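You operate a simulated robot arm through the tools that you are given. There is no shell and no other tool. Be economical: measure what you need, move in short steps, check, and stop when the job is done.

You are at the controls of a simulated two-armed robot. One attempt, no reset.

JOB
Screw the lid back on the bottle. Then take the green tin on the top of the fitting bench and put it away on the lower board of the steel shelf. Then fetch the roller with the largest size on its label from the top of the skein bench and set it on the shelf under the cooker bench. Then shut the door. Do these in the order given.

It is judged by the outcome, as a careful person would: the job done as asked, and still so three seconds after it is handed in. It fails if anything else is knocked over, pushed out of place, dropped, spilled or broken. A push-on lid holds only when it is set on centred and level and pressed home; a screw cap is set on level and turned clockwise until tight.

ROBOT AND FRAMES
Two 7-joint arms with two-finger parallel grippers on one trunk, on a base that drives. Base frame: it is fixed to the floor where the robot stands at the start and does not move with it; the origin is under the middle of the robot, x ahead of it, y to its left, z up; the surface under the hand at the start is at about z = 840. Readings come in mm, rad, newtons and seconds.
The left shoulder is at the start at [20, 170, 1203], the right one opposite. With the tool pointing down near the work surface each hand reaches from about 140 to 660 mm from the robot's upright axis, wherever it stands, measured 20 degrees to its own side. Places, roughly: bottle [500, 0, 1000]; door [-4800, -6600, 1000]; green tin [500, 1000, 750]; lower board of the steel shelf (22x52 cm) [-3240, -3860, 520]; roller [250, -5250, 750]; shelf under the cooker bench [-2300, -6500, 400]. Payload 3.8 kg a hand.
The tool frame of a hand sits at the grasp point between the pads (the TCP): z along the fingers, y along the line on which they close. The tips reach 30 mm beyond it. Largest opening 110 mm; finger width 20, thickness 10; the body of the gripper, 48 by 112 mm, starts 55 mm behind the TCP.
Orientation is told as [roll, pitch, yaw] about the base's x, y, z axes, in that order, counted from this pose: with the fingers straight down and closing along the base's y, the tool's x points along the base's -x, its y along +y and its z along -z.

CONTROLS
- The arms move only by the tool send_rows. It takes "left_rows", "right_rows" or both (then of equal length, played together; a hand with none holds still); each is a list of rows, each a list of 6 numbers: the shift along the tool's x, y, z in mm, then the turn, a rotation vector about the tool's x, y, z in rad. In form: [[dx, dy, dz, wx, wy, wz], ...]. A call has 1 to 10 rows; each row shifts and turns the commanded pose from where the row before left it, along the tool's axes as they then stand. "left_hand" and "right_hand" are, for a hand that has rows, the gripper command, from -1 (shut) to 1 (fully open), values between in proportion, set as the call begins (left out, the last holds). A row lasts 0.2 s, in which the tool goes at most 50 mm and 0.15 rad; a call with a longer step from one row to the next is refused whole, and so is a gripper value outside its range. Where a pose cannot be reached the arm comes as near as it can. A force on the tool above 40 N (or 10 N above the force at the start of the call, whichever is more), or a blocked arm, ends the call early, and 0.2 s more pass. The fingers move at their own pace (about 72 mm/s each) and stop on an object; they squeeze with about 36 N. The grip force told is the motor's: it shows also when the fingers shut on nothing. Time passes only in rows, and 0.2 s behind the last, so rows that do not move let the fingers close. The reply holds the time, the measured pose of the TCP, the force on the tool along the base axes, the opening and the grip force, in the units named above and with some noise, with the torque about the TCP (base axes, N m) and any sound that the robot's microphone picked up.
- Cameras (640 x 400 px; columns grow to the right, rows downward): "scene" is now at [97.9, 37.9, 1344.1]; the picture's right is [0.44, -0.90, 0.00], its down [-0.59, -0.29, -0.75] and it looks along [0.67, 0.33, -0.66] (base axes); focal length 227 px, centre (320, 200). "left" rides on the left gripper at [72, -17, -103] in its tool frame; the picture's right is [0.23, 0.97, 0.00], its down [-0.76, 0.18, -0.62] and it looks along [-0.61, 0.14, 0.78] (tool axes); focal length 222 px, centre (320, 200). "right" rides on the right gripper at [72, 17, -103] in its tool frame; the picture's right is [-0.23, 0.97, 0.00], its down [-0.76, -0.18, -0.62] and it looks along [-0.61, -0.14, 0.78] (tool axes); focal length 222 px, centre (320, 200). There is no depth. A picture from a camera that has moved, and an enlarged one, comes with that camera's place and axes in the base frame and with its lens.
- snapshot(camera): a new picture of that camera. It takes no simulated time.
- lift_body(by): slides the trunk up (or, below 0, down) by that many mm; the arms and the scene camera ride with it, the base frame stays. It gives what a move gives, with no picture.
- base_move(legs): drives the robot by 1 to 6 legs, each [ahead, turn to the left] in mm and rad, along the robot's own axes; the way and the turn of a leg run together, so that a leg with both is an arc; at most 1500 mm and 3.142 rad a leg. The arms and the cameras ride along, it lands a little off, and it stops where it bumps. It gives what a move gives.
- aim_head(pan, tilt): turns the head with the scene camera to pan (to the left, within 1.396 rad either way) and tilt (down, from -0.506 to 1.204), counted from straight ahead of the robot. It gives what a move gives.
- close_up(camera, box): a new picture of the part [left, top, right, bottom] of that camera's present view, enlarged. It takes no simulated time.
- hand_in(): hands the job in; it is judged then, once.

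Work in short steps. Places have to be worked out from the pictures, the camera data and where the tool is seen: move nearer, look again, correct. Check each grasp and each placing, and mend what went wrong. You have 165 turns and 130 pictures in all, those below and enlarged ones among them. Open the grippers and draw the arms clear of the work before you hand the job in, unless the task says otherwise; then end with one line.

The tools are called after ">>>" as a command line: name --argument value ..., lists and objects as JSON in quotes. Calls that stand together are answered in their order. send_rows: Moves the arms, as the interface text tells. Its arguments: {"type":"object","properties":{"left_rows":{"type":"array"},"left_hand":{"type":"number"},"right_rows":{"type":"array"},"right_hand":{"type":"number"}},"required":[]} The other tools are called the same way: lift_body (by) slides the trunk up or down; base_move (legs) drives the base; aim_head (pan, tilt) turns the head that bears the scene camera; snapshot (camera) takes a picture; close_up (camera, box) takes an enlarged picture of a part of a camera's view; hand_in () hands the job in.

At the start:

```text
time_s: 0.0
left_ee_pos: [324.9, 406.8, 1161.5]
left_ee_rot: [0.001, -0.001, -0.001]
left_force: [0.1, -0.8, 0.0]
left_wrist_torque: [0.01, 0.0, -0.04]
left_opening: 110.3
left_grip_force: 0.1
right_ee_pos: [418.8, 51.8, 1192.3]
right_ee_rot: [0.0, 0.0, 0.001]
right_force: [0.9, 0.3, 0.0]
right_wrist_torque: [0.03, 0.01, -0.01]
right_opening: 109.9
right_grip_force: 0.0
trunk travel left (down, up): [-300.0, 270.0]
robot x, y, heading: [-2.4, 2.6, 0.001]
head pan, tilt: [0.459, 0.719]
```

scene: 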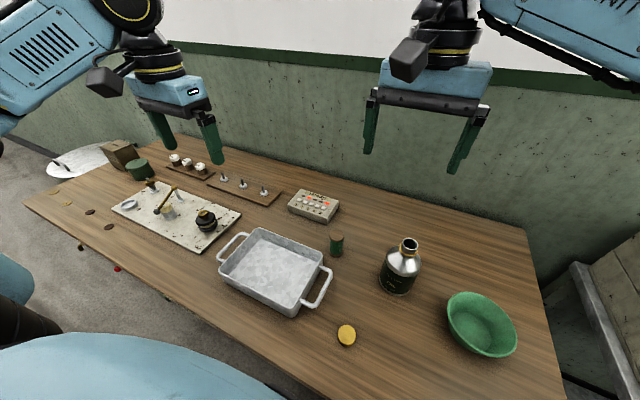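
right: 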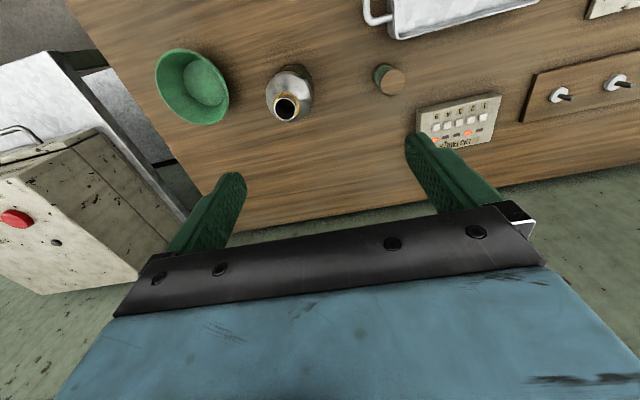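
left: 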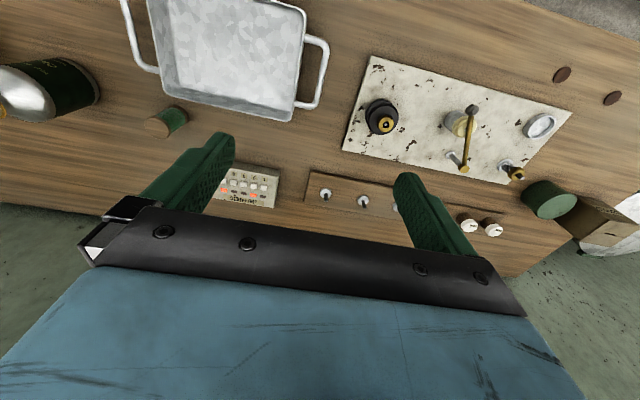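

I look closer at the bottle, the yellow disc (probably the cap) and the bench.

>>> close_up --camera "scene" --box '[310, 220, 470, 360]'

>>> close_up --camera "scene" --box '[40, 130, 250, 270]'

```text
2.86 times, centred on (390, 290) of scene
camera zoom: at [97.9, 37.9, 1344.1], right [0.44, -0.9, 0.0], down [-0.59, -0.29, -0.75], along [0.67, 0.33, -0.66], focal length 648 px, centre (120, -57)
```

zoom: 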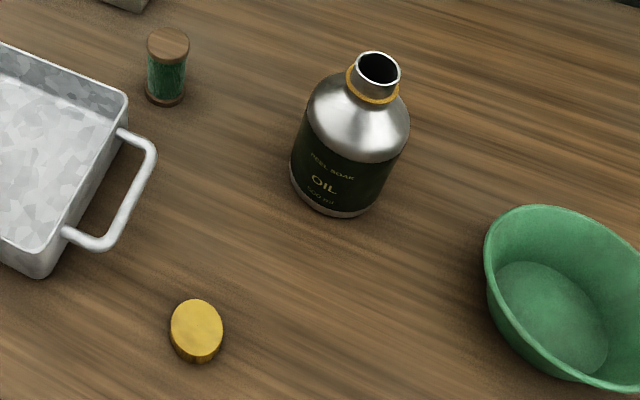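

```text
2.86 times, centred on (145, 200) of scene
camera zoom: at [97.9, 37.9, 1344.1], right [0.44, -0.9, 0.0], down [-0.59, -0.29, -0.75], along [0.67, 0.33, -0.66], focal length 648 px, centre (820, 200)
```

zoom: 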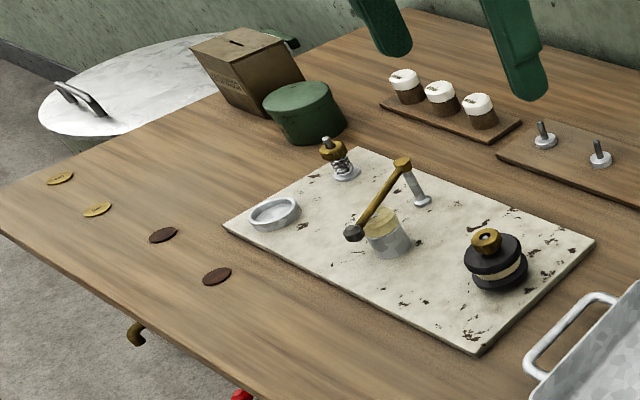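

Cap looks to lie at about [261, 60, 855], the bottle mouth at about [424, 3, 985]. I bring the right hand above the cap with a moderate opening and look.

>>> send_rows --right_rows '[[26.3, 1.4, 38.7, 0, 0, 0], [26.3, 1.4, 38.7, 0, 0, 0], [26.3, 1.4, 38.7, 0, 0, 0], [26.3, 1.4, 38.7, 0, 0, 0], [26.3, 1.4, 38.7, 0, 0, 0], [26.3, 1.2, 38.5, 0, 0, 0]]' --right_hand 0.2

>>> snapshot --camera "right"

>>> snapshot --camera "scene"

```text
time_s: 1.4
left_ee_pos: [323.8, 406.7, 1159.9]
left_ee_rot: [0.0, 0.0, 0.0]
left_force: [0.4, -0.5, -0.1]
left_wrist_torque: [0.0, 0.0, 0.03]
left_opening: 109.9
left_grip_force: 0.0
right_ee_pos: [260.4, 61.1, 961.7]
right_ee_rot: [-0.001, 0.0, -0.003]
right_force: [0.5, 0.6, 0.1]
right_wrist_torque: [0.0, 0.01, 0.02]
right_opening: 65.8
right_grip_force: 0.0
trunk travel left (down, up): [-300.0, 270.0]
robot x, y, heading: [-1.7, -4.9, 0.003]
head pan, tilt: [0.459, 0.719]
```

```text
124 pictures are left
camera right: at [187.3, 79.1, 1065.0], right [0.23, 0.97, 0.0], down [0.76, -0.18, 0.62], along [0.61, -0.14, -0.78], focal length 222 px, centre (320, 200)
```

right: 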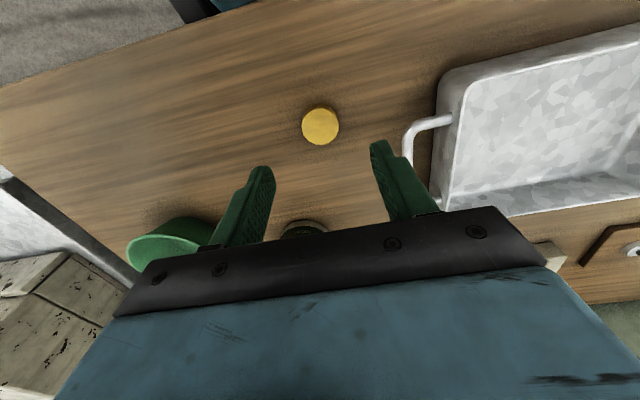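

```text
123 pictures are left
camera scene: at [97.7, 38.1, 1344.1], right [0.44, -0.9, 0.0], down [-0.59, -0.29, -0.75], along [0.67, 0.33, -0.66], focal length 227 px, centre (320, 200)
```

scene: 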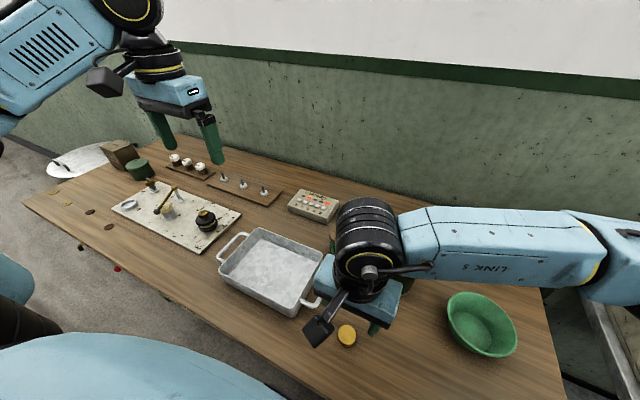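

From the right camera the cap centre is [263, 62]. I turn the wrist counter-clockwise first, so there is plenty of clockwise travel.

>>> send_rows --right_rows '[[-2, 1, 0, 0, 0, -0.15], [0, 0, 0, 0, 0, -0.15], [0, 0, 0, 0, 0, -0.15], [0, 0, 0, 0, 0, -0.15], [0, 0, 0, 0, 0, -0.15], [0, 0, 0, 0, 0, -0.15], [0, 0, 0, 0, 0, -0.15], [0, 0, 0, 0, 0, -0.15], [0, 0, 0, 0, 0, -0.15], [0, 0, 0, 0, 0, -0.15]]'

>>> snapshot --camera "right"

```text
time_s: 3.6
left_ee_pos: [324.6, 406.2, 1159.7]
left_ee_rot: [-0.001, 0.0, 0.0]
left_force: [0.5, 0.0, 0.1]
left_wrist_torque: [0.0, 0.02, -0.01]
left_opening: 110.0
left_grip_force: 0.0
right_ee_pos: [264.1, 60.9, 959.4]
right_ee_rot: [-0.001, 0.001, 1.501]
right_force: [0.0, 0.1, -0.3]
right_wrist_torque: [-0.01, 0.01, 0.0]
right_opening: 66.1
right_grip_force: 0.1
trunk travel left (down, up): [-300.0, 270.0]
robot x, y, heading: [0.5, 1.0, 0.002]
head pan, tilt: [0.459, 0.719]
```

```text
122 pictures are left
camera right: at [241.1, -10.1, 1063.4], right [-0.96, 0.29, 0.0], down [0.23, 0.75, 0.62], along [0.18, 0.6, -0.78], focal length 222 px, centre (320, 200)
```

right: 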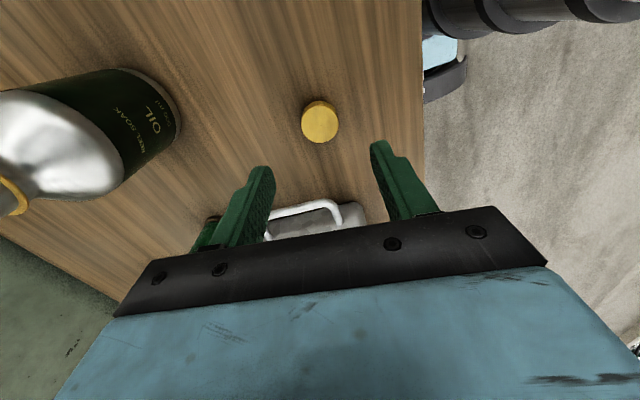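

Reached easily; I turn a bit further to see how far the wrist goes.

>>> send_rows --right_rows '[[0, 0, 0, 0, 0, -0.15], [0, 0, 0, 0, 0, -0.15], [0, 0, 0, 0, 0, -0.15], [0, 0, 0, 0, 0, -0.15], [0, 0, 0, 0, 0, -0.15], [0, 0, 0, 0, 0, -0.15]]'

```text
time_s: 5.0
left_ee_pos: [323.7, 408.0, 1160.7]
left_ee_rot: [0.0, 0.001, 0.0]
left_force: [0.6, 0.6, -0.9]
left_wrist_torque: [-0.01, 0.0, 0.0]
left_opening: 110.0
left_grip_force: 0.0
right_ee_pos: [254.2, 26.4, 943.5]
right_ee_rot: [-0.089, -0.016, 1.979]
right_force: [-0.9, -0.2, -0.2]
right_wrist_torque: [-0.03, 0.0, 0.02]
right_opening: 66.1
right_grip_force: 0.0
right hand out of reach, approached as far as the arm can: row 3, 4, 5, 6
trunk travel left (down, up): [-300.0, 270.0]
robot x, y, heading: [2.6, -0.1, 0.0]
head pan, tilt: [0.459, 0.719]
```

The limit is near 1.9 rad; I go back to about 1.6.

>>> send_rows --right_rows '[[0, 0, 0, 0, 0, 0.15], [0, 0, 0, 0, 0, 0.15], [0, 0, 0, 0, 0, 0.15], [0, 0, 0, 0, 0, 0.15], [0, 0, 0, 0, 0, 0.15], [0, 0, 0, 0, 0, 0.1], [0, 0, 0, 0, 0, 0]]'

```text
time_s: 6.6
left_ee_pos: [324.2, 406.5, 1160.7]
left_ee_rot: [0.001, -0.001, -0.001]
left_force: [0.2, -0.2, -0.1]
left_wrist_torque: [0.02, 0.03, -0.04]
left_opening: 110.0
left_grip_force: 0.1
right_ee_pos: [253.9, 26.4, 942.8]
right_ee_rot: [-0.045, -0.078, 1.13]
right_force: [0.2, 0.4, 0.6]
right_wrist_torque: [0.01, -0.01, 0.02]
right_opening: 66.0
right_grip_force: 0.0
trunk travel left (down, up): [-300.0, 270.0]
robot x, y, heading: [-0.3, 4.3, 0.002]
head pan, tilt: [0.459, 0.719]
```

The commanded pose had dropped to the reached one; I level the tool, turn to yaw ≈1.58 and recentre over the cap.

>>> send_rows --right_rows '[[0, 0, -16, -0.045, 0.078, -0.08], [0, 0, 0, 0, 0, -0.15], [0, 0, 0, 0, 0, -0.15], [0, 0, 0, 0, 0, -0.07], [-34.5, -8, 0, 0, 0, 0], [0, 0, 0, 0, 0, 0]]'

>>> snapshot --camera "right"

```text
time_s: 8.0
left_ee_pos: [323.9, 405.6, 1159.5]
left_ee_rot: [0.0, 0.001, 0.0]
left_force: [0.7, 0.6, -0.7]
left_wrist_torque: [0.01, 0.0, -0.02]
left_opening: 110.1
left_grip_force: 0.2
right_ee_pos: [260.8, 60.7, 958.3]
right_ee_rot: [0.0, 0.003, 1.578]
right_force: [-0.8, -0.2, 0.4]
right_wrist_torque: [0.03, 0.01, 0.03]
right_opening: 66.0
right_grip_force: 0.0
trunk travel left (down, up): [-300.0, 270.0]
robot x, y, heading: [1.3, 1.4, 0.003]
head pan, tilt: [0.459, 0.719]
```

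```text
121 pictures are left
camera right: at [243.8, -11.2, 1062.5], right [-0.98, 0.22, 0.0], down [0.17, 0.76, 0.62], along [0.14, 0.61, -0.78], focal length 222 px, centre (320, 200)
```

right: 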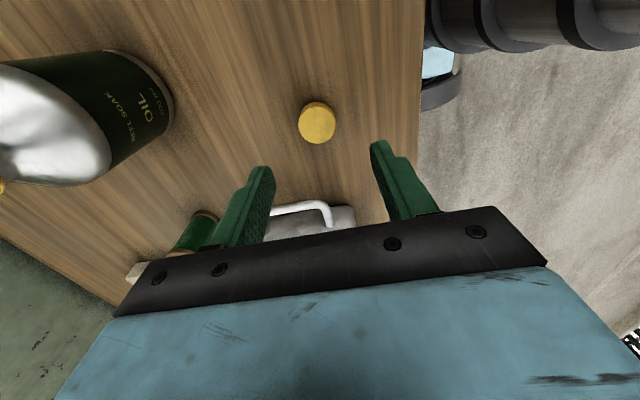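

Cap at about [263, 60]; I descend to TCP z≈873.

>>> send_rows --right_rows '[[0, -2, 30, 0, 0, 0], [0, 0, 30, 0, 0, 0], [0, 0, 15, 0, 0, 0], [0, 0, 9, 0, 0, 0], [0, 0, 0, 0, 0, 0]]'

>>> snapshot --camera "right"

```text
time_s: 9.2
left_ee_pos: [324.0, 405.3, 1159.4]
left_ee_rot: [0.0, 0.001, -0.002]
left_force: [-0.4, 0.1, -0.1]
left_wrist_torque: [0.0, 0.03, -0.03]
left_opening: 110.3
left_grip_force: 0.0
right_ee_pos: [263.5, 60.2, 873.6]
right_ee_rot: [-0.003, 0.003, 1.578]
right_force: [0.2, -0.3, -0.2]
right_wrist_torque: [-0.01, -0.02, -0.04]
right_opening: 66.1
right_grip_force: 0.1
trunk travel left (down, up): [-300.0, 270.0]
robot x, y, heading: [-1.3, -3.1, -0.006]
head pan, tilt: [0.459, 0.719]
```

```text
120 pictures are left
camera right: at [246.7, -11.4, 978.2], right [-0.98, 0.22, 0.0], down [0.17, 0.76, 0.62], along [0.14, 0.61, -0.78], focal length 222 px, centre (320, 200)
```

right: 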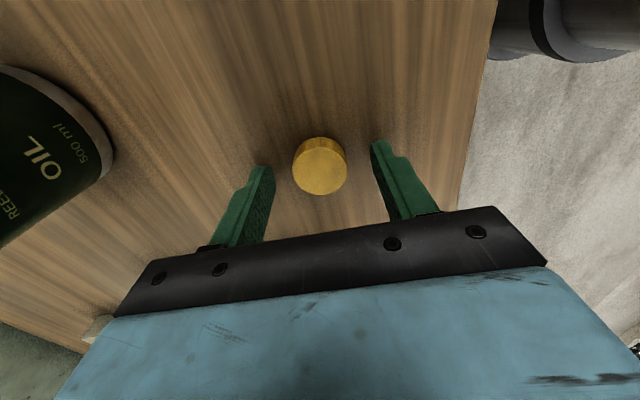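

The cap centre appears about 2–3 mm toward −y of the fingers; correct and close.

>>> send_rows --right_rows '[[2.5, 0, 0, 0, 0, 0]]'

>>> send_rows --right_rows '[[0, 0, 0, 0, 0, 0], [0, 0, 0, 0, 0, 0], [0, 0, 0, 0, 0, 0]]' --right_hand -1

>>> snapshot --camera "right"

```text
time_s: 9.6
left_ee_pos: [325.0, 405.9, 1162.0]
left_ee_rot: [-0.001, 0.002, -0.002]
left_force: [-0.4, 0.2, -0.1]
left_wrist_torque: [0.0, -0.04, -0.02]
left_opening: 110.0
left_grip_force: 0.1
right_ee_pos: [262.5, 57.9, 874.8]
right_ee_rot: [-0.002, 0.004, 1.578]
right_force: [0.2, -0.1, 0.6]
right_wrist_torque: [-0.03, -0.05, 0.03]
right_opening: 65.8
right_grip_force: 0.1
trunk travel left (down, up): [-300.0, 270.0]
robot x, y, heading: [-4.0, 1.5, 0.001]
head pan, tilt: [0.459, 0.719]
```

```text
time_s: 10.4
left_ee_pos: [325.2, 406.2, 1160.9]
left_ee_rot: [0.0, 0.0, 0.0]
left_force: [-0.5, -0.7, 0.3]
left_wrist_torque: [0.01, -0.05, -0.01]
left_opening: 109.9
left_grip_force: 0.1
right_ee_pos: [263.6, 58.3, 875.5]
right_ee_rot: [-0.002, 0.003, 1.578]
right_force: [-0.1, -0.2, -0.2]
right_wrist_torque: [0.03, -0.02, 0.0]
right_opening: 33.1
right_grip_force: 35.9
trunk travel left (down, up): [-300.0, 270.0]
robot x, y, heading: [-1.0, -1.4, 0.0]
head pan, tilt: [0.459, 0.719]
```

```text
119 pictures are left
camera right: at [246.5, -13.9, 978.9], right [-0.98, 0.22, 0.0], down [0.17, 0.76, 0.62], along [0.14, 0.61, -0.78], focal length 222 px, centre (320, 200)
```

right: 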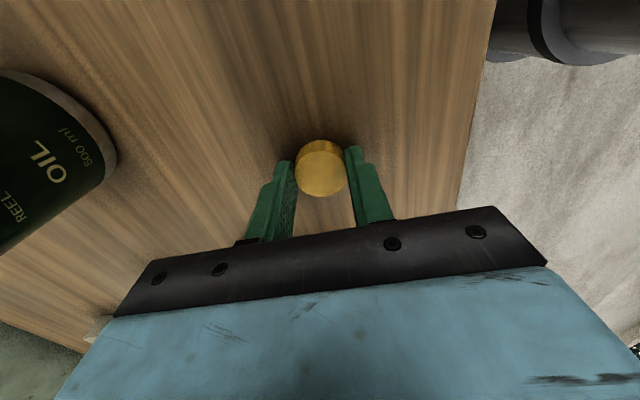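

The cap is gripped (33 mm). I lift it and carry it above the bottle mouth.

>>> send_rows --right_rows '[[0, 0, -20, 0, 0, 0], [0, 0, -45, 0, 0, 0], [0, 0, -45, 0, 0, 0], [0, 0, -45, 0, 0, 0], [0, 0, -45, 0, 0, 0], [13.8, -40, 0, 0, 0, 0], [13.8, -40, 0, 0, 0, 0], [13.8, -40, 0, 0, 0, 0], [13.8, -40, 0, 0, 0, 0], [0, 0, 0, 0, 0, 0]]'

>>> snapshot --camera "right"

>>> close_up --camera "scene" --box '[310, 170, 470, 310]'

```text
time_s: 12.6
left_ee_pos: [324.7, 406.7, 1160.9]
left_ee_rot: [0.0, 0.0, 0.0]
left_force: [-0.6, -0.1, 0.4]
left_wrist_torque: [-0.02, 0.02, 0.02]
left_opening: 110.0
left_grip_force: 0.0
right_ee_pos: [333.9, 33.1, 1073.4]
right_ee_rot: [-0.002, 0.003, 1.575]
right_force: [-0.2, -0.7, -0.2]
right_wrist_torque: [-0.01, 0.0, 0.0]
right_opening: 33.1
right_grip_force: 36.4
right hand out of reach, approached as far as the arm can: row 7, 8, 9
trunk travel left (down, up): [-300.0, 270.0]
robot x, y, heading: [0.7, 0.2, 0.002]
head pan, tilt: [0.459, 0.719]
```

```text
118 pictures are left
camera right: at [316.2, -37.4, 1177.8], right [-0.97, 0.22, 0.0], down [0.17, 0.76, 0.62], along [0.14, 0.61, -0.78], focal length 222 px, centre (320, 200)
```

right: 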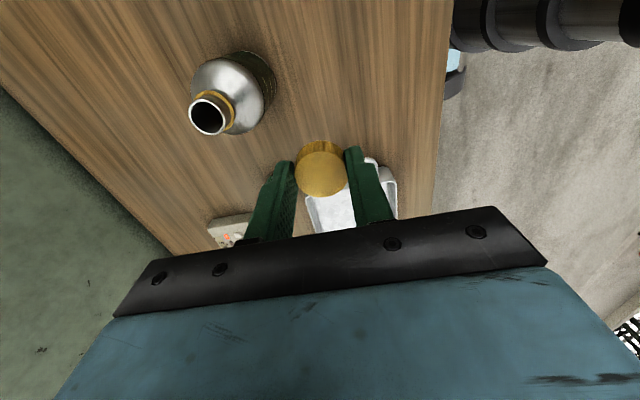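

```text
2.86 times, centred on (390, 240) of scene
camera zoom: at [97.8, 37.9, 1344.1], right [0.44, -0.9, 0.0], down [-0.59, -0.29, -0.75], along [0.67, 0.33, -0.66], focal length 648 px, centre (120, 86)
```

zoom: 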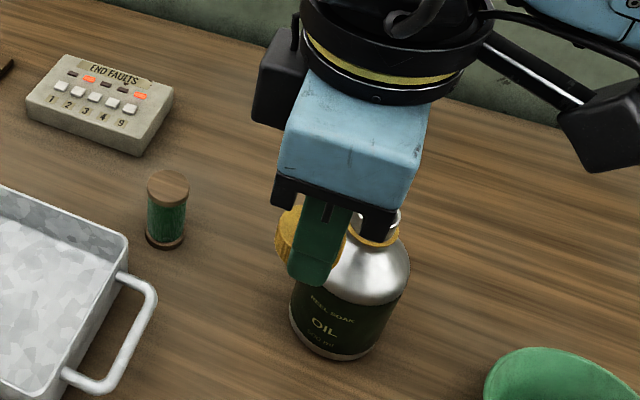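

With that yaw the wrist blocks; I turn back to about 0.97 rad and continue to above the mouth [424, 3.5].

>>> send_rows --right_rows '[[0, 0, 0, 0, 0, 0.15], [0, 0, 0, 0, 0, 0.15], [0, 0, 0, 0, 0, 0.15], [0, 0, 0, 0, 0, 0.15], [-8.7, -30.4, 0, 0, 0, 0], [-8.7, -30.4, 0, 0, 0, 0], [-8.7, -30.4, 0, 0, 0, 0], [0, 0, 0, 0, 0, 0]]'

>>> snapshot --camera "right"

>>> close_up --camera "scene" --box '[310, 170, 470, 310]'

```text
time_s: 14.4
left_ee_pos: [323.7, 407.0, 1160.4]
left_ee_rot: [0.0, -0.001, 0.001]
left_force: [-0.5, 0.0, 0.0]
left_wrist_torque: [-0.02, 0.0, -0.02]
left_opening: 110.3
left_grip_force: 0.1
right_ee_pos: [422.8, 4.9, 1075.3]
right_ee_rot: [-0.003, -0.001, 0.978]
right_force: [-0.4, 0.8, 0.2]
right_wrist_torque: [-0.01, 0.0, 0.01]
right_opening: 33.0
right_grip_force: 36.4
trunk travel left (down, up): [-300.0, 270.0]
robot x, y, heading: [-1.7, -1.6, 0.001]
head pan, tilt: [0.459, 0.719]
```

```text
116 pictures are left
camera right: at [367.2, -44.6, 1180.2], right [-0.68, 0.73, 0.0], down [0.57, 0.53, 0.62], along [0.46, 0.42, -0.78], focal length 222 px, centre (320, 200)
```

right: 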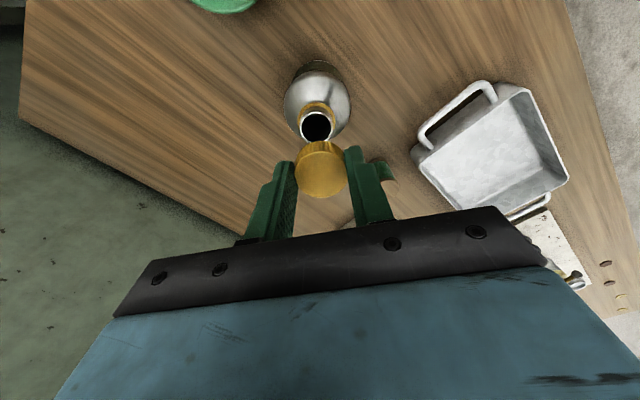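

```text
2.86 times, centred on (390, 240) of scene
camera zoom: at [97.6, 38.0, 1344.1], right [0.44, -0.9, 0.0], down [-0.59, -0.29, -0.75], along [0.67, 0.33, -0.66], focal length 648 px, centre (120, 86)
```

zoom: 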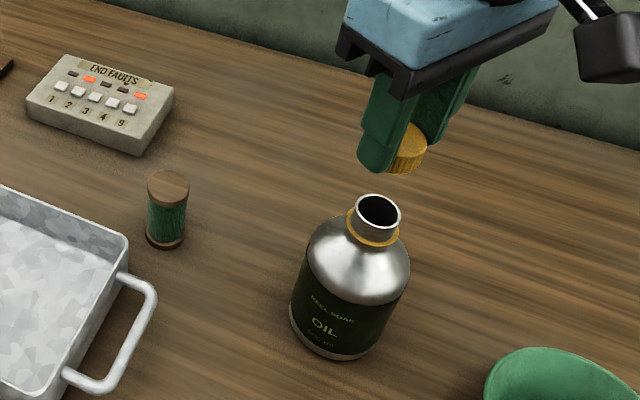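

The mouth reads about [423, 1.5, 987]. I shift 3 mm and go down to just above it, then check.

>>> send_rows --right_rows '[[2.8, -1.9, 15, 0, 0, 0], [0, 0, 20, 0, 0, 0], [0, 0, 0, 0, 0, 0]]'

>>> snapshot --camera "right"

>>> close_up --camera "scene" --box '[360, 190, 440, 260]'

>>> snapshot --camera "left"

```text
time_s: 15.2
left_ee_pos: [325.0, 404.9, 1159.7]
left_ee_rot: [0.001, 0.001, -0.001]
left_force: [-1.0, 0.1, -0.4]
left_wrist_torque: [-0.01, 0.04, 0.03]
left_opening: 109.8
left_grip_force: 0.0
right_ee_pos: [422.8, 1.5, 1040.9]
right_ee_rot: [-0.004, 0.002, 0.98]
right_force: [-0.4, 0.2, 0.9]
right_wrist_torque: [0.04, 0.01, 0.01]
right_opening: 32.6
right_grip_force: 35.3
trunk travel left (down, up): [-300.0, 270.0]
robot x, y, heading: [-2.0, 1.0, -0.0]
head pan, tilt: [0.459, 0.719]
```

```text
114 pictures are left
camera right: at [367.7, -49.0, 1143.9], right [-0.68, 0.73, 0.0], down [0.57, 0.53, 0.62], along [0.46, 0.42, -0.78], focal length 222 px, centre (320, 200)
```

right: 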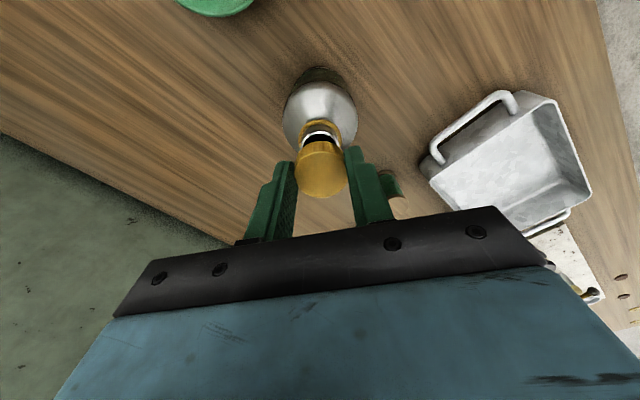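

```text
5.71 times, centred on (400, 225) of scene
camera zoom: at [97.8, 37.9, 1344.1], right [0.44, -0.9, 0.0], down [-0.59, -0.29, -0.75], along [0.67, 0.33, -0.66], focal length 1296 px, centre (-137, 57)
```

zoom: 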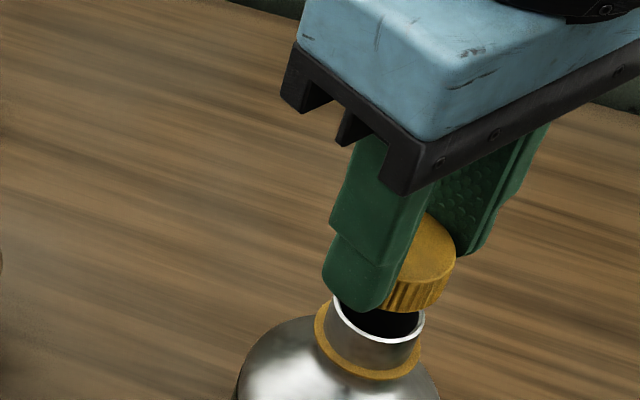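

```text
112 pictures are left
camera left: at [251.5, 389.9, 1264.1], right [-0.23, 0.97, 0.0], down [0.76, 0.18, 0.62], along [0.61, 0.14, -0.78], focal length 222 px, centre (320, 200)
```

left: 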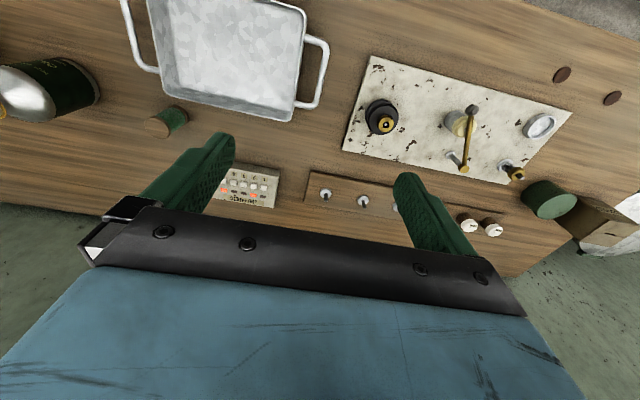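

Alignment within about 1–2 mm. I lower gently until contact.

>>> send_rows --right_rows '[[0, 0, 10, 0, 0, 0], [0, 0, 4, 0, 0, 0], [0, 0, 3, 0, 0, 0], [0, 0, 2, 0, 0, 0], [0, 0, 0, 0, 0, 0]]'

>>> close_up --camera "scene" --box '[360, 190, 440, 260]'

```text
time_s: 16.4
left_ee_pos: [323.7, 406.1, 1160.0]
left_ee_rot: [-0.001, 0.0, -0.002]
left_force: [0.4, 0.3, 0.1]
left_wrist_torque: [-0.01, 0.03, -0.01]
left_opening: 110.1
left_grip_force: 0.0
right_ee_pos: [421.6, 0.2, 1022.9]
right_ee_rot: [-0.005, -0.002, 0.978]
right_force: [0.0, -0.9, 11.2]
right_wrist_torque: [-0.12, 0.07, 0.02]
right_opening: 33.1
right_grip_force: 36.4
trunk travel left (down, up): [-300.0, 270.0]
robot x, y, heading: [1.1, 4.7, 0.001]
head pan, tilt: [0.459, 0.719]
```

```text
5.71 times, centred on (400, 225) of scene
camera zoom: at [97.2, 37.8, 1344.2], right [0.44, -0.9, 0.0], down [-0.59, -0.29, -0.75], along [0.68, 0.33, -0.66], focal length 1296 px, centre (-137, 57)
```

zoom: 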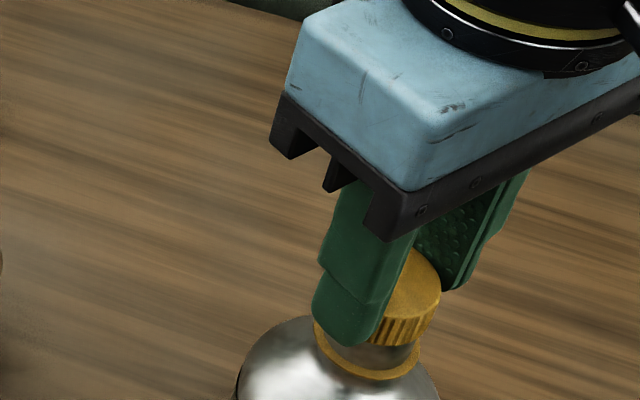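

Contact with 11 N at z≈1023; the torque hints the contact sits off to one side. I probe a small lateral shift to see whether torque evens out.

>>> send_rows --right_rows '[[1.5, 0.1, 0, 0, 0, 0], [0, 0, 0, 0, 0, 0]]'

>>> send_rows --right_rows '[[0, 0, 1, 0, 0, 0], [0, 0, 0, 0, 0, 0]]'

```text
time_s: 17.0
left_ee_pos: [324.1, 406.3, 1160.3]
left_ee_rot: [0.001, 0.0, 0.0]
left_force: [-0.5, 0.3, 0.2]
left_wrist_torque: [0.0, 0.01, 0.01]
left_opening: 110.0
left_grip_force: 0.1
right_ee_pos: [421.5, -1.4, 1022.8]
right_ee_rot: [-0.005, -0.002, 0.978]
right_force: [2.1, 0.2, 16.8]
right_wrist_torque: [-0.13, 0.01, 0.04]
right_opening: 33.1
right_grip_force: 36.6
trunk travel left (down, up): [-300.0, 270.0]
robot x, y, heading: [2.9, 1.4, -0.002]
head pan, tilt: [0.459, 0.719]
```

```text
time_s: 17.6
left_ee_pos: [323.1, 407.1, 1160.0]
left_ee_rot: [0.0, -0.003, -0.002]
left_force: [-0.1, -0.2, -0.8]
left_wrist_torque: [-0.01, 0.01, -0.01]
left_opening: 110.0
left_grip_force: 0.0
right_ee_pos: [419.9, -0.2, 1022.0]
right_ee_rot: [-0.005, -0.003, 0.977]
right_force: [3.8, -0.1, 29.9]
right_wrist_torque: [-0.34, -0.07, 0.02]
right_opening: 33.0
right_grip_force: 36.6
trunk travel left (down, up): [-300.0, 270.0]
robot x, y, heading: [-2.7, -2.4, 0.001]
head pan, tilt: [0.459, 0.719]
```

Torque shows the contact lies ~11 mm to the −y side, so the cap is too far +y. I ease up 1.5 mm, shift −y by 2 mm and press again.

>>> send_rows --right_rows '[[0, 0, -3, 0, 0, 0], [1.66, -1.12, 0, 0, 0, 0], [0, 0, 2, 0, 0, 0], [0, 0, 1, 0, 0, 0], [0, 0, 0, 0, 0, 0]]'

>>> close_up --camera "scene" --box '[360, 190, 440, 260]'

>>> close_up --camera "right" --box '[240, 100, 400, 200]'

```text
time_s: 18.8
left_ee_pos: [324.1, 406.3, 1159.8]
left_ee_rot: [0.001, 0.0, -0.001]
left_force: [-1.0, -0.2, 1.2]
left_wrist_torque: [0.02, -0.02, -0.01]
left_opening: 110.0
left_grip_force: 0.1
right_ee_pos: [421.2, -2.1, 1019.7]
right_ee_rot: [-0.003, 0.004, 0.977]
right_force: [0.1, 1.0, -0.5]
right_wrist_torque: [0.01, -0.02, 0.05]
right_opening: 33.2
right_grip_force: 36.3
trunk travel left (down, up): [-300.0, 270.0]
robot x, y, heading: [-1.6, 0.3, -0.001]
head pan, tilt: [0.459, 0.719]
```

```text
5.71 times, centred on (400, 225) of scene
camera zoom: at [97.8, 37.9, 1344.0], right [0.44, -0.9, 0.0], down [-0.59, -0.29, -0.75], along [0.67, 0.33, -0.66], focal length 1296 px, centre (-137, 57)
```

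zoom: 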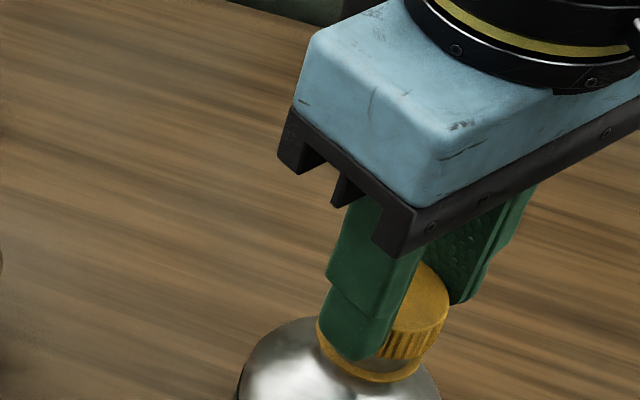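

```text
4.00 times, centred on (320, 150) of right
camera zoom: at [365.6, -52.8, 1123.1], right [-0.68, 0.73, 0.0], down [0.57, 0.54, 0.62], along [0.46, 0.42, -0.78], focal length 888 px, centre (320, 400)
```

zoom: 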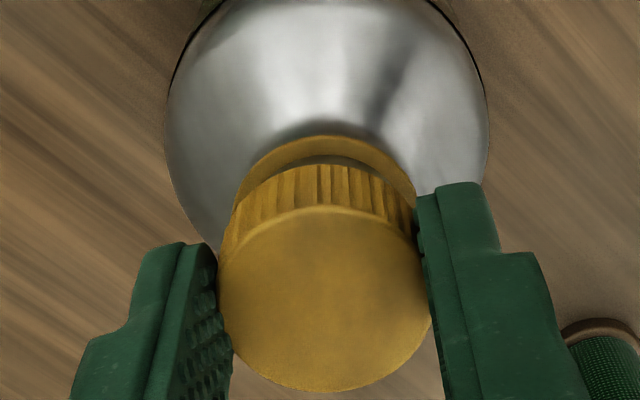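

It slipped over the mouth (lower, no force). I lower further to thread contact.

>>> send_rows --right_rows '[[0, 0, 1, 0, 0, 0], [0, 0, 1, 0, 0, 0], [0, 0, 1, 0, 0, 0], [0, 0, 0, 0, 0, 0]]'

```text
time_s: 19.8
left_ee_pos: [323.8, 407.6, 1159.4]
left_ee_rot: [0.0, -0.001, -0.002]
left_force: [0.3, 0.2, 0.0]
left_wrist_torque: [0.03, 0.03, 0.03]
left_opening: 110.0
left_grip_force: 0.1
right_ee_pos: [421.6, -2.6, 1017.2]
right_ee_rot: [-0.004, 0.002, 0.98]
right_force: [0.7, 0.1, 0.4]
right_wrist_torque: [-0.02, -0.01, -0.02]
right_opening: 33.1
right_grip_force: 35.7
trunk travel left (down, up): [-300.0, 270.0]
robot x, y, heading: [2.5, -3.9, -0.003]
head pan, tilt: [0.459, 0.719]
```

>>> send_rows --right_rows '[[0, 0, 1, 0, 0, 0], [0, 0, 1, 0, 0, 0], [0, 0, 1, 0, 0, 0], [0, 0, 0, 0, 0, 0]]'

```text
time_s: 20.8
left_ee_pos: [325.1, 405.8, 1159.9]
left_ee_rot: [0.001, 0.0, 0.0]
left_force: [0.2, 0.8, 0.4]
left_wrist_torque: [0.0, 0.0, 0.01]
left_opening: 110.2
left_grip_force: 0.0
right_ee_pos: [421.6, -2.7, 1013.5]
right_ee_rot: [-0.003, 0.001, 0.978]
right_force: [-0.2, 0.8, 0.6]
right_wrist_torque: [0.05, -0.03, 0.04]
right_opening: 32.9
right_grip_force: 36.0
trunk travel left (down, up): [-300.0, 270.0]
robot x, y, heading: [-2.4, -1.3, -0.001]
head pan, tilt: [0.459, 0.719]
```

Still free; I go on down by single millimetres.

>>> send_rows --right_rows '[[0, 0, 1, 0, 0, 0], [0, 0, 1, 0, 0, 0], [0, 0, 1, 0, 0, 0], [0, 0, 0, 0, 0, 0]]'

>>> close_up --camera "scene" --box '[360, 190, 440, 260]'

```text
time_s: 21.8
left_ee_pos: [324.5, 406.0, 1159.7]
left_ee_rot: [0.0, -0.001, 0.001]
left_force: [-0.2, 0.1, -0.4]
left_wrist_torque: [-0.01, 0.01, -0.02]
left_opening: 110.0
left_grip_force: 0.0
right_ee_pos: [420.7, -3.3, 1011.9]
right_ee_rot: [-0.005, -0.001, 0.978]
right_force: [0.4, -2.6, 8.0]
right_wrist_torque: [-0.03, 0.03, -0.02]
right_opening: 33.0
right_grip_force: 35.9
trunk travel left (down, up): [-300.0, 270.0]
robot x, y, heading: [3.0, 1.1, -0.001]
head pan, tilt: [0.459, 0.719]
```

```text
5.71 times, centred on (400, 225) of scene
camera zoom: at [97.4, 37.6, 1344.2], right [0.44, -0.9, 0.0], down [-0.59, -0.29, -0.75], along [0.68, 0.33, -0.66], focal length 1296 px, centre (-137, 57)
```

zoom: 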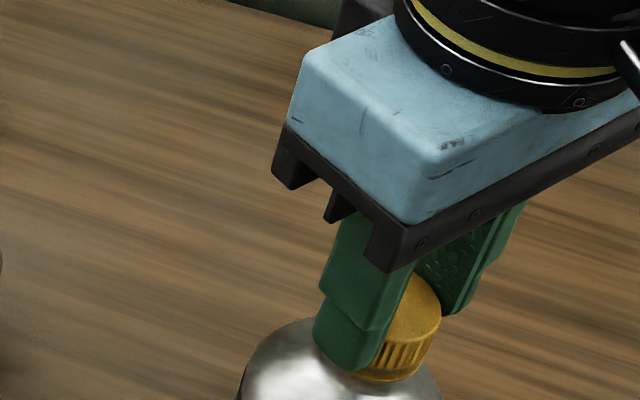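

Contact (8 N, no tilt torque), seated. Now turn clockwise.

>>> send_rows --right_rows '[[0, 0, 0, 0, 0, 0.15], [0, 0, 0, 0, 0, 0.15], [0, 0, 0, 0, 0, 0.15], [0, 0, 0, 0, 0, 0.15], [0, 0, 0, 0, 0, 0.15], [0, 0, 0, 0, 0, 0.15]]'

>>> snapshot --camera "scene"

```text
time_s: 23.2
left_ee_pos: [323.0, 406.7, 1160.7]
left_ee_rot: [0.002, 0.001, 0.0]
left_force: [-0.1, -0.7, -0.2]
left_wrist_torque: [0.01, 0.01, 0.01]
left_opening: 109.8
left_grip_force: 0.2
right_ee_pos: [421.0, -1.4, 1011.6]
right_ee_rot: [-0.002, -0.004, 0.076]
right_force: [0.4, 4.1, 11.2]
right_wrist_torque: [0.42, -0.03, -0.01]
right_opening: 32.9
right_grip_force: 35.9
trunk travel left (down, up): [-300.0, 270.0]
robot x, y, heading: [0.7, -1.3, -0.001]
head pan, tilt: [0.459, 0.719]
```

```text
107 pictures are left
camera scene: at [97.4, 38.4, 1344.1], right [0.44, -0.9, 0.0], down [-0.59, -0.29, -0.75], along [0.67, 0.33, -0.66], focal length 227 px, centre (320, 200)
```

scene: 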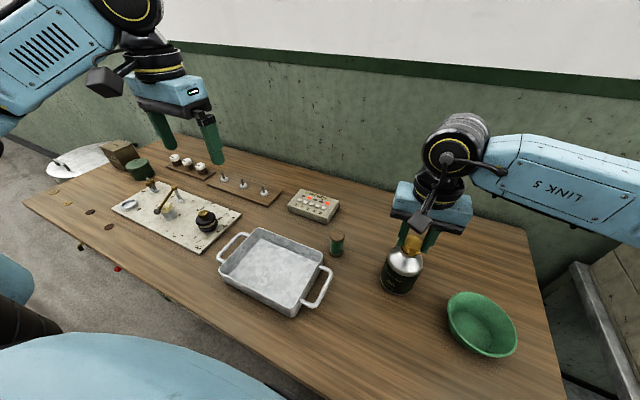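

Turned 0.9 rad with little resistance. Check whether the bottle itself rotated, by the label.

>>> close_up --camera "scene" --box '[350, 210, 450, 310]'

>>> send_rows --right_rows '[[0, 1, 0, 0, 0, 0.15], [0, 0, 0, 0, 0, 0.15], [0, 0, 0, 0, 0, 0.15], [0, 0, 0, 0, 0, 0.15], [0, 0, 0, 0, 0, 0.15], [0, 0, 0, 0, 0, 0.15]]'

>>> close_up --camera "scene" --box '[350, 210, 450, 310]'

```text
4.00 times, centred on (400, 260) of scene
camera zoom: at [97.4, 38.4, 1344.1], right [0.44, -0.9, 0.0], down [-0.59, -0.29, -0.75], along [0.67, 0.33, -0.66], focal length 907 px, centre (0, -40)
```

zoom: 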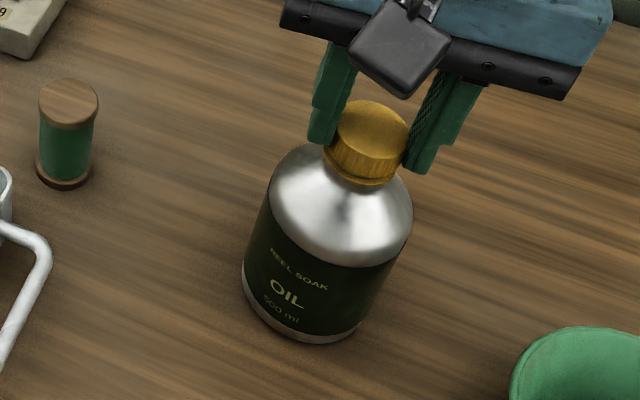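

```text
time_s: 24.6
left_ee_pos: [323.7, 406.6, 1161.0]
left_ee_rot: [0.002, 0.0, 0.001]
left_force: [-0.1, 0.6, -0.2]
left_wrist_torque: [-0.04, 0.0, 0.0]
left_opening: 109.7
left_grip_force: 0.1
right_ee_pos: [420.9, -1.8, 1011.0]
right_ee_rot: [-0.001, -0.004, -0.825]
right_force: [3.4, 0.8, 10.4]
right_wrist_torque: [-0.05, -0.22, -0.02]
right_opening: 33.1
right_grip_force: 35.8
trunk travel left (down, up): [-300.0, 270.0]
robot x, y, heading: [1.4, -0.5, -0.0]
head pan, tilt: [0.459, 0.719]
```

```text
4.00 times, centred on (400, 260) of scene
camera zoom: at [97.5, 37.9, 1344.1], right [0.44, -0.9, 0.0], down [-0.59, -0.29, -0.75], along [0.67, 0.33, -0.66], focal length 907 px, centre (0, -40)
```

zoom: 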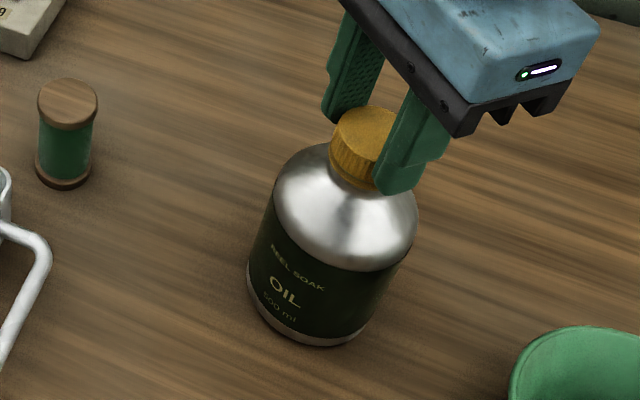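

The bottle hardly turns, cap is threading. I continue clockwise.

>>> send_rows --right_rows '[[-0.7, 0.7, 0, 0, 0, 0.15], [0, 0, 0, 0, 0, 0.15], [0, 0, 0, 0, 0, 0.15], [0, 0, 0, 0, 0, 0.15], [0, 0, 0, 0, 0, 0.15], [0, 0, 0, 0, 0, 0.15]]'

>>> close_up --camera "scene" --box '[350, 210, 450, 310]'

```text
time_s: 26.0
left_ee_pos: [323.9, 407.4, 1160.7]
left_ee_rot: [0.0, 0.002, 0.002]
left_force: [-0.1, 0.6, 0.0]
left_wrist_torque: [0.01, 0.02, 0.0]
left_opening: 109.8
left_grip_force: 0.1
right_ee_pos: [421.6, -1.6, 1010.5]
right_ee_rot: [0.002, -0.004, -1.723]
right_force: [-0.3, -2.7, 1.6]
right_wrist_torque: [-0.22, 0.11, 0.01]
right_opening: 33.1
right_grip_force: 35.8
trunk travel left (down, up): [-300.0, 270.0]
robot x, y, heading: [-1.0, 2.9, 0.002]
head pan, tilt: [0.459, 0.719]
```

```text
4.00 times, centred on (400, 260) of scene
camera zoom: at [97.7, 37.7, 1344.0], right [0.44, -0.9, 0.0], down [-0.59, -0.29, -0.75], along [0.67, 0.33, -0.66], focal length 907 px, centre (0, -40)
```

zoom: 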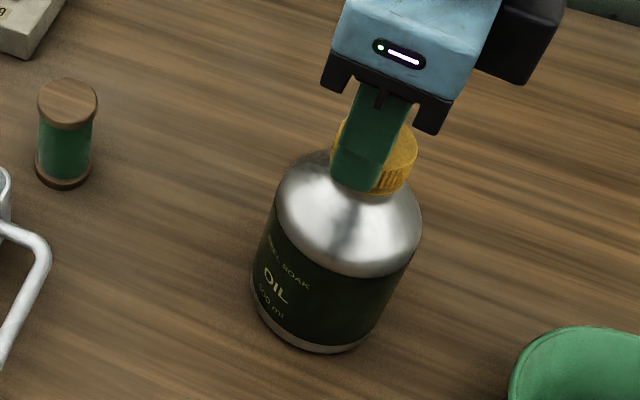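

Bottle turns only slightly; upward force fell, so the cap is drawing down. I release, turn back and regrip for more turns.

>>> send_rows --right_rows '[[0, 0, 0, 0, 0, 0], [0, 0, 0, 0, 0, 0], [0, 0, 0, 0, 0, -0.15], [0, 0, 0, 0, 0, -0.15], [0, 0, 0, 0, 0, -0.15], [0, 0, 0, 0, 0, -0.15], [0, 0, 0, 0, 0, -0.15], [0, 0, 0, 0, 0, -0.15], [0, 0, 0, 0, 0, -0.15], [0, 0, 0, 0, 0, -0.15]]' --right_hand 0.0

>>> send_rows --right_rows '[[0, 0, 0, 0, 0, -0.15], [0, 0, 0, 0, 0, -0.15], [0, 0, 0, 0, 0, -0.15], [0, 0, 0, 0, 0, -0.15], [0, 0, 0, 0, 0, -0.15], [0, 0, 0, 0, 0, -0.15], [0, 0, 0, 0, 0, -0.15], [0, 0, 0, 0, 0, -0.15], [0, 0, 0, 0, 0, -0.15], [0, 0, 0, 0, 0, -0.15]]'

>>> snapshot --camera "right"

>>> close_up --camera "scene" --box '[350, 210, 450, 310]'

```text
time_s: 28.2
left_ee_pos: [323.8, 406.4, 1160.2]
left_ee_rot: [0.0, -0.002, -0.001]
left_force: [0.5, -0.2, 0.4]
left_wrist_torque: [-0.01, -0.01, -0.03]
left_opening: 110.1
left_grip_force: 0.1
right_ee_pos: [422.4, -0.5, 1010.9]
right_ee_rot: [-0.002, -0.003, -0.52]
right_force: [0.1, -0.4, 1.1]
right_wrist_torque: [-0.03, 0.02, 0.02]
right_opening: 54.9
right_grip_force: 0.1
trunk travel left (down, up): [-300.0, 270.0]
robot x, y, heading: [-3.2, -2.8, -0.001]
head pan, tilt: [0.459, 0.719]
```

```text
time_s: 30.4
left_ee_pos: [324.9, 405.7, 1161.7]
left_ee_rot: [0.0, -0.001, -0.001]
left_force: [1.0, 0.5, 0.1]
left_wrist_torque: [-0.01, -0.01, -0.01]
left_opening: 110.1
left_grip_force: 0.0
right_ee_pos: [421.9, -1.2, 1010.8]
right_ee_rot: [-0.002, 0.003, 0.982]
right_force: [0.2, 0.1, 0.5]
right_wrist_torque: [-0.02, 0.03, 0.03]
right_opening: 54.9
right_grip_force: 0.0
trunk travel left (down, up): [-300.0, 270.0]
robot x, y, heading: [1.3, -1.5, 0.001]
head pan, tilt: [0.459, 0.719]
```

```text
103 pictures are left
camera right: at [367.3, -51.9, 1114.5], right [-0.68, 0.73, 0.0], down [0.57, 0.54, 0.62], along [0.46, 0.42, -0.78], focal length 222 px, centre (320, 200)
```

right: 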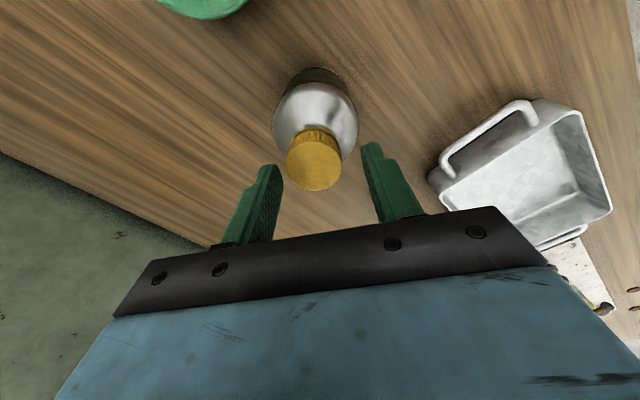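

```text
4.00 times, centred on (400, 260) of scene
camera zoom: at [97.9, 37.9, 1344.1], right [0.44, -0.9, 0.0], down [-0.59, -0.29, -0.75], along [0.67, 0.33, -0.66], focal length 907 px, centre (0, -40)
```

zoom: 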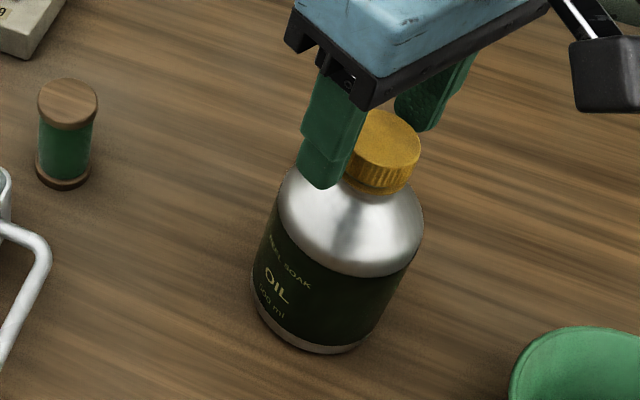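

The cap is about [421.5, −8] now (bottle settled slightly). I recentre, then grip.

>>> send_rows --right_rows '[[5.4, -4, 0, 0, 0, 0], [0, 0, 0, 0, 0, 0]]'

>>> close_up --camera "right" --box '[240, 100, 400, 200]'

```text
time_s: 31.0
left_ee_pos: [325.4, 406.8, 1159.5]
left_ee_rot: [0.001, 0.0, 0.001]
left_force: [1.1, 0.8, 0.3]
left_wrist_torque: [0.0, -0.03, -0.02]
left_opening: 110.1
left_grip_force: 0.0
right_ee_pos: [422.4, -8.1, 1009.4]
right_ee_rot: [-0.004, 0.003, 0.979]
right_force: [-0.9, -0.4, -0.2]
right_wrist_torque: [0.0, -0.04, 0.01]
right_opening: 55.2
right_grip_force: 0.0
trunk travel left (down, up): [-300.0, 270.0]
robot x, y, heading: [0.6, 1.7, -0.002]
head pan, tilt: [0.459, 0.719]
```

```text
4.00 times, centred on (320, 150) of right
camera zoom: at [367.3, -58.0, 1114.7], right [-0.68, 0.73, 0.0], down [0.57, 0.54, 0.62], along [0.46, 0.42, -0.78], focal length 888 px, centre (320, 400)
```

zoom: 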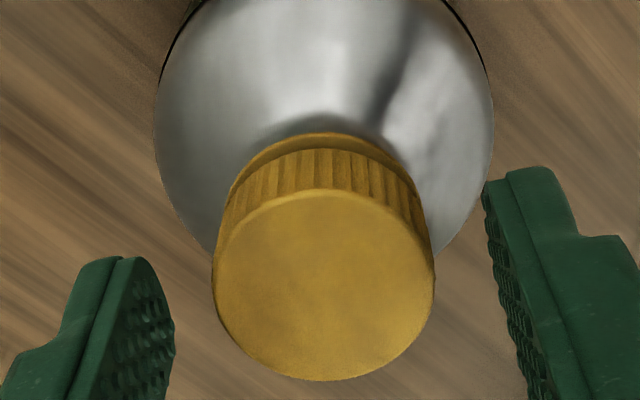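

Well centred now; close and turn further clockwise.

>>> send_rows --right_rows '[[0, 1.5, 0, 0, 0, 0], [0, 0, 0, 0, 0, 0], [0, 0, 0, 0, 0, 0]]' --right_hand -1

>>> send_rows --right_rows '[[0, 0, 0, 0, 0, 0.15], [0, 0, 0, 0, 0, 0.15], [0, 0, 0, 0, 0, 0.15], [0, 0, 0, 0, 0, 0.15], [0, 0, 0, 0, 0, 0.15], [0, 0, 0, 0, 0, 0.15]]'

>>> close_up --camera "scene" --box '[350, 210, 450, 310]'

```text
time_s: 31.8
left_ee_pos: [324.0, 407.3, 1159.0]
left_ee_rot: [0.002, 0.0, -0.001]
left_force: [-0.3, 0.1, -0.7]
left_wrist_torque: [0.04, -0.02, -0.01]
left_opening: 109.6
left_grip_force: 0.1
right_ee_pos: [421.5, -7.2, 1011.2]
right_ee_rot: [-0.004, 0.001, 0.977]
right_force: [0.5, -1.0, 0.2]
right_wrist_torque: [-0.11, -0.03, 0.01]
right_opening: 33.0
right_grip_force: 36.0
trunk travel left (down, up): [-300.0, 270.0]
robot x, y, heading: [-1.0, -3.2, -0.0]
head pan, tilt: [0.459, 0.719]
```

```text
time_s: 33.2
left_ee_pos: [324.7, 407.2, 1160.2]
left_ee_rot: [0.0, -0.001, 0.0]
left_force: [-0.2, -0.9, -0.4]
left_wrist_torque: [0.01, 0.02, 0.01]
left_opening: 110.1
left_grip_force: 0.1
right_ee_pos: [420.0, -7.0, 1011.5]
right_ee_rot: [-0.003, -0.002, 0.078]
right_force: [-1.2, -0.6, -0.3]
right_wrist_torque: [0.01, 0.16, -0.02]
right_opening: 33.0
right_grip_force: 36.3
trunk travel left (down, up): [-300.0, 270.0]
robot x, y, heading: [2.6, 0.1, 0.0]
head pan, tilt: [0.459, 0.719]
```

```text
4.00 times, centred on (400, 260) of scene
camera zoom: at [97.8, 37.8, 1344.1], right [0.44, -0.9, 0.0], down [-0.59, -0.29, -0.75], along [0.67, 0.33, -0.66], focal length 907 px, centre (0, -40)
```

zoom: 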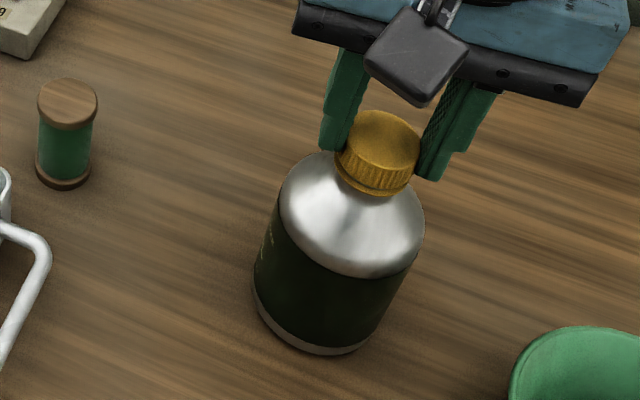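

The bottle now turns along with the cap, so it's nearly tight. I press down to hold the bottle by friction and turn on, watching the z torque.

>>> send_rows --right_rows '[[0, 0, 1, 0, 0, 0], [0, 0, 1, 0, 0, 0], [0, 0, 1, 0, 0, 0], [0, 0, 0, 0, 0, 0.15], [0, 0, 0, 0, 0, 0.15]]'

>>> close_up --camera "scene" --box '[350, 210, 450, 310]'

```text
time_s: 34.4
left_ee_pos: [323.4, 406.9, 1161.0]
left_ee_rot: [0.0, 0.001, 0.002]
left_force: [0.5, -0.2, -0.5]
left_wrist_torque: [-0.02, 0.03, 0.0]
left_opening: 110.1
left_grip_force: 0.1
right_ee_pos: [421.0, -8.0, 1010.2]
right_ee_rot: [0.0, -0.005, -0.223]
right_force: [2.0, 0.3, 16.7]
right_wrist_torque: [-0.06, 0.02, -0.02]
right_opening: 33.2
right_grip_force: 35.6
trunk travel left (down, up): [-300.0, 270.0]
robot x, y, heading: [-1.0, 0.4, 0.001]
head pan, tilt: [0.459, 0.719]
```

```text
4.00 times, centred on (400, 260) of scene
camera zoom: at [97.1, 37.8, 1344.2], right [0.44, -0.9, 0.0], down [-0.59, -0.29, -0.75], along [0.68, 0.33, -0.66], focal length 907 px, centre (0, -40)
```

zoom: 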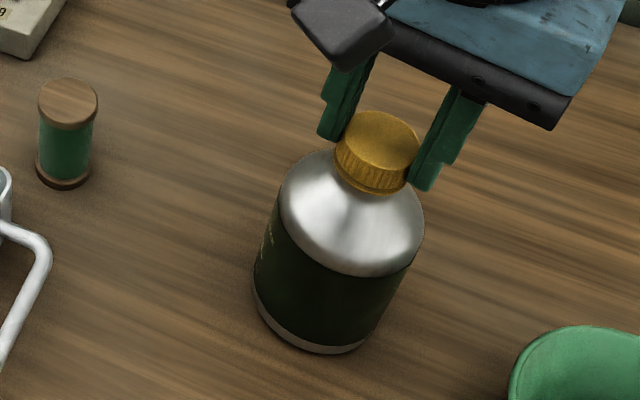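

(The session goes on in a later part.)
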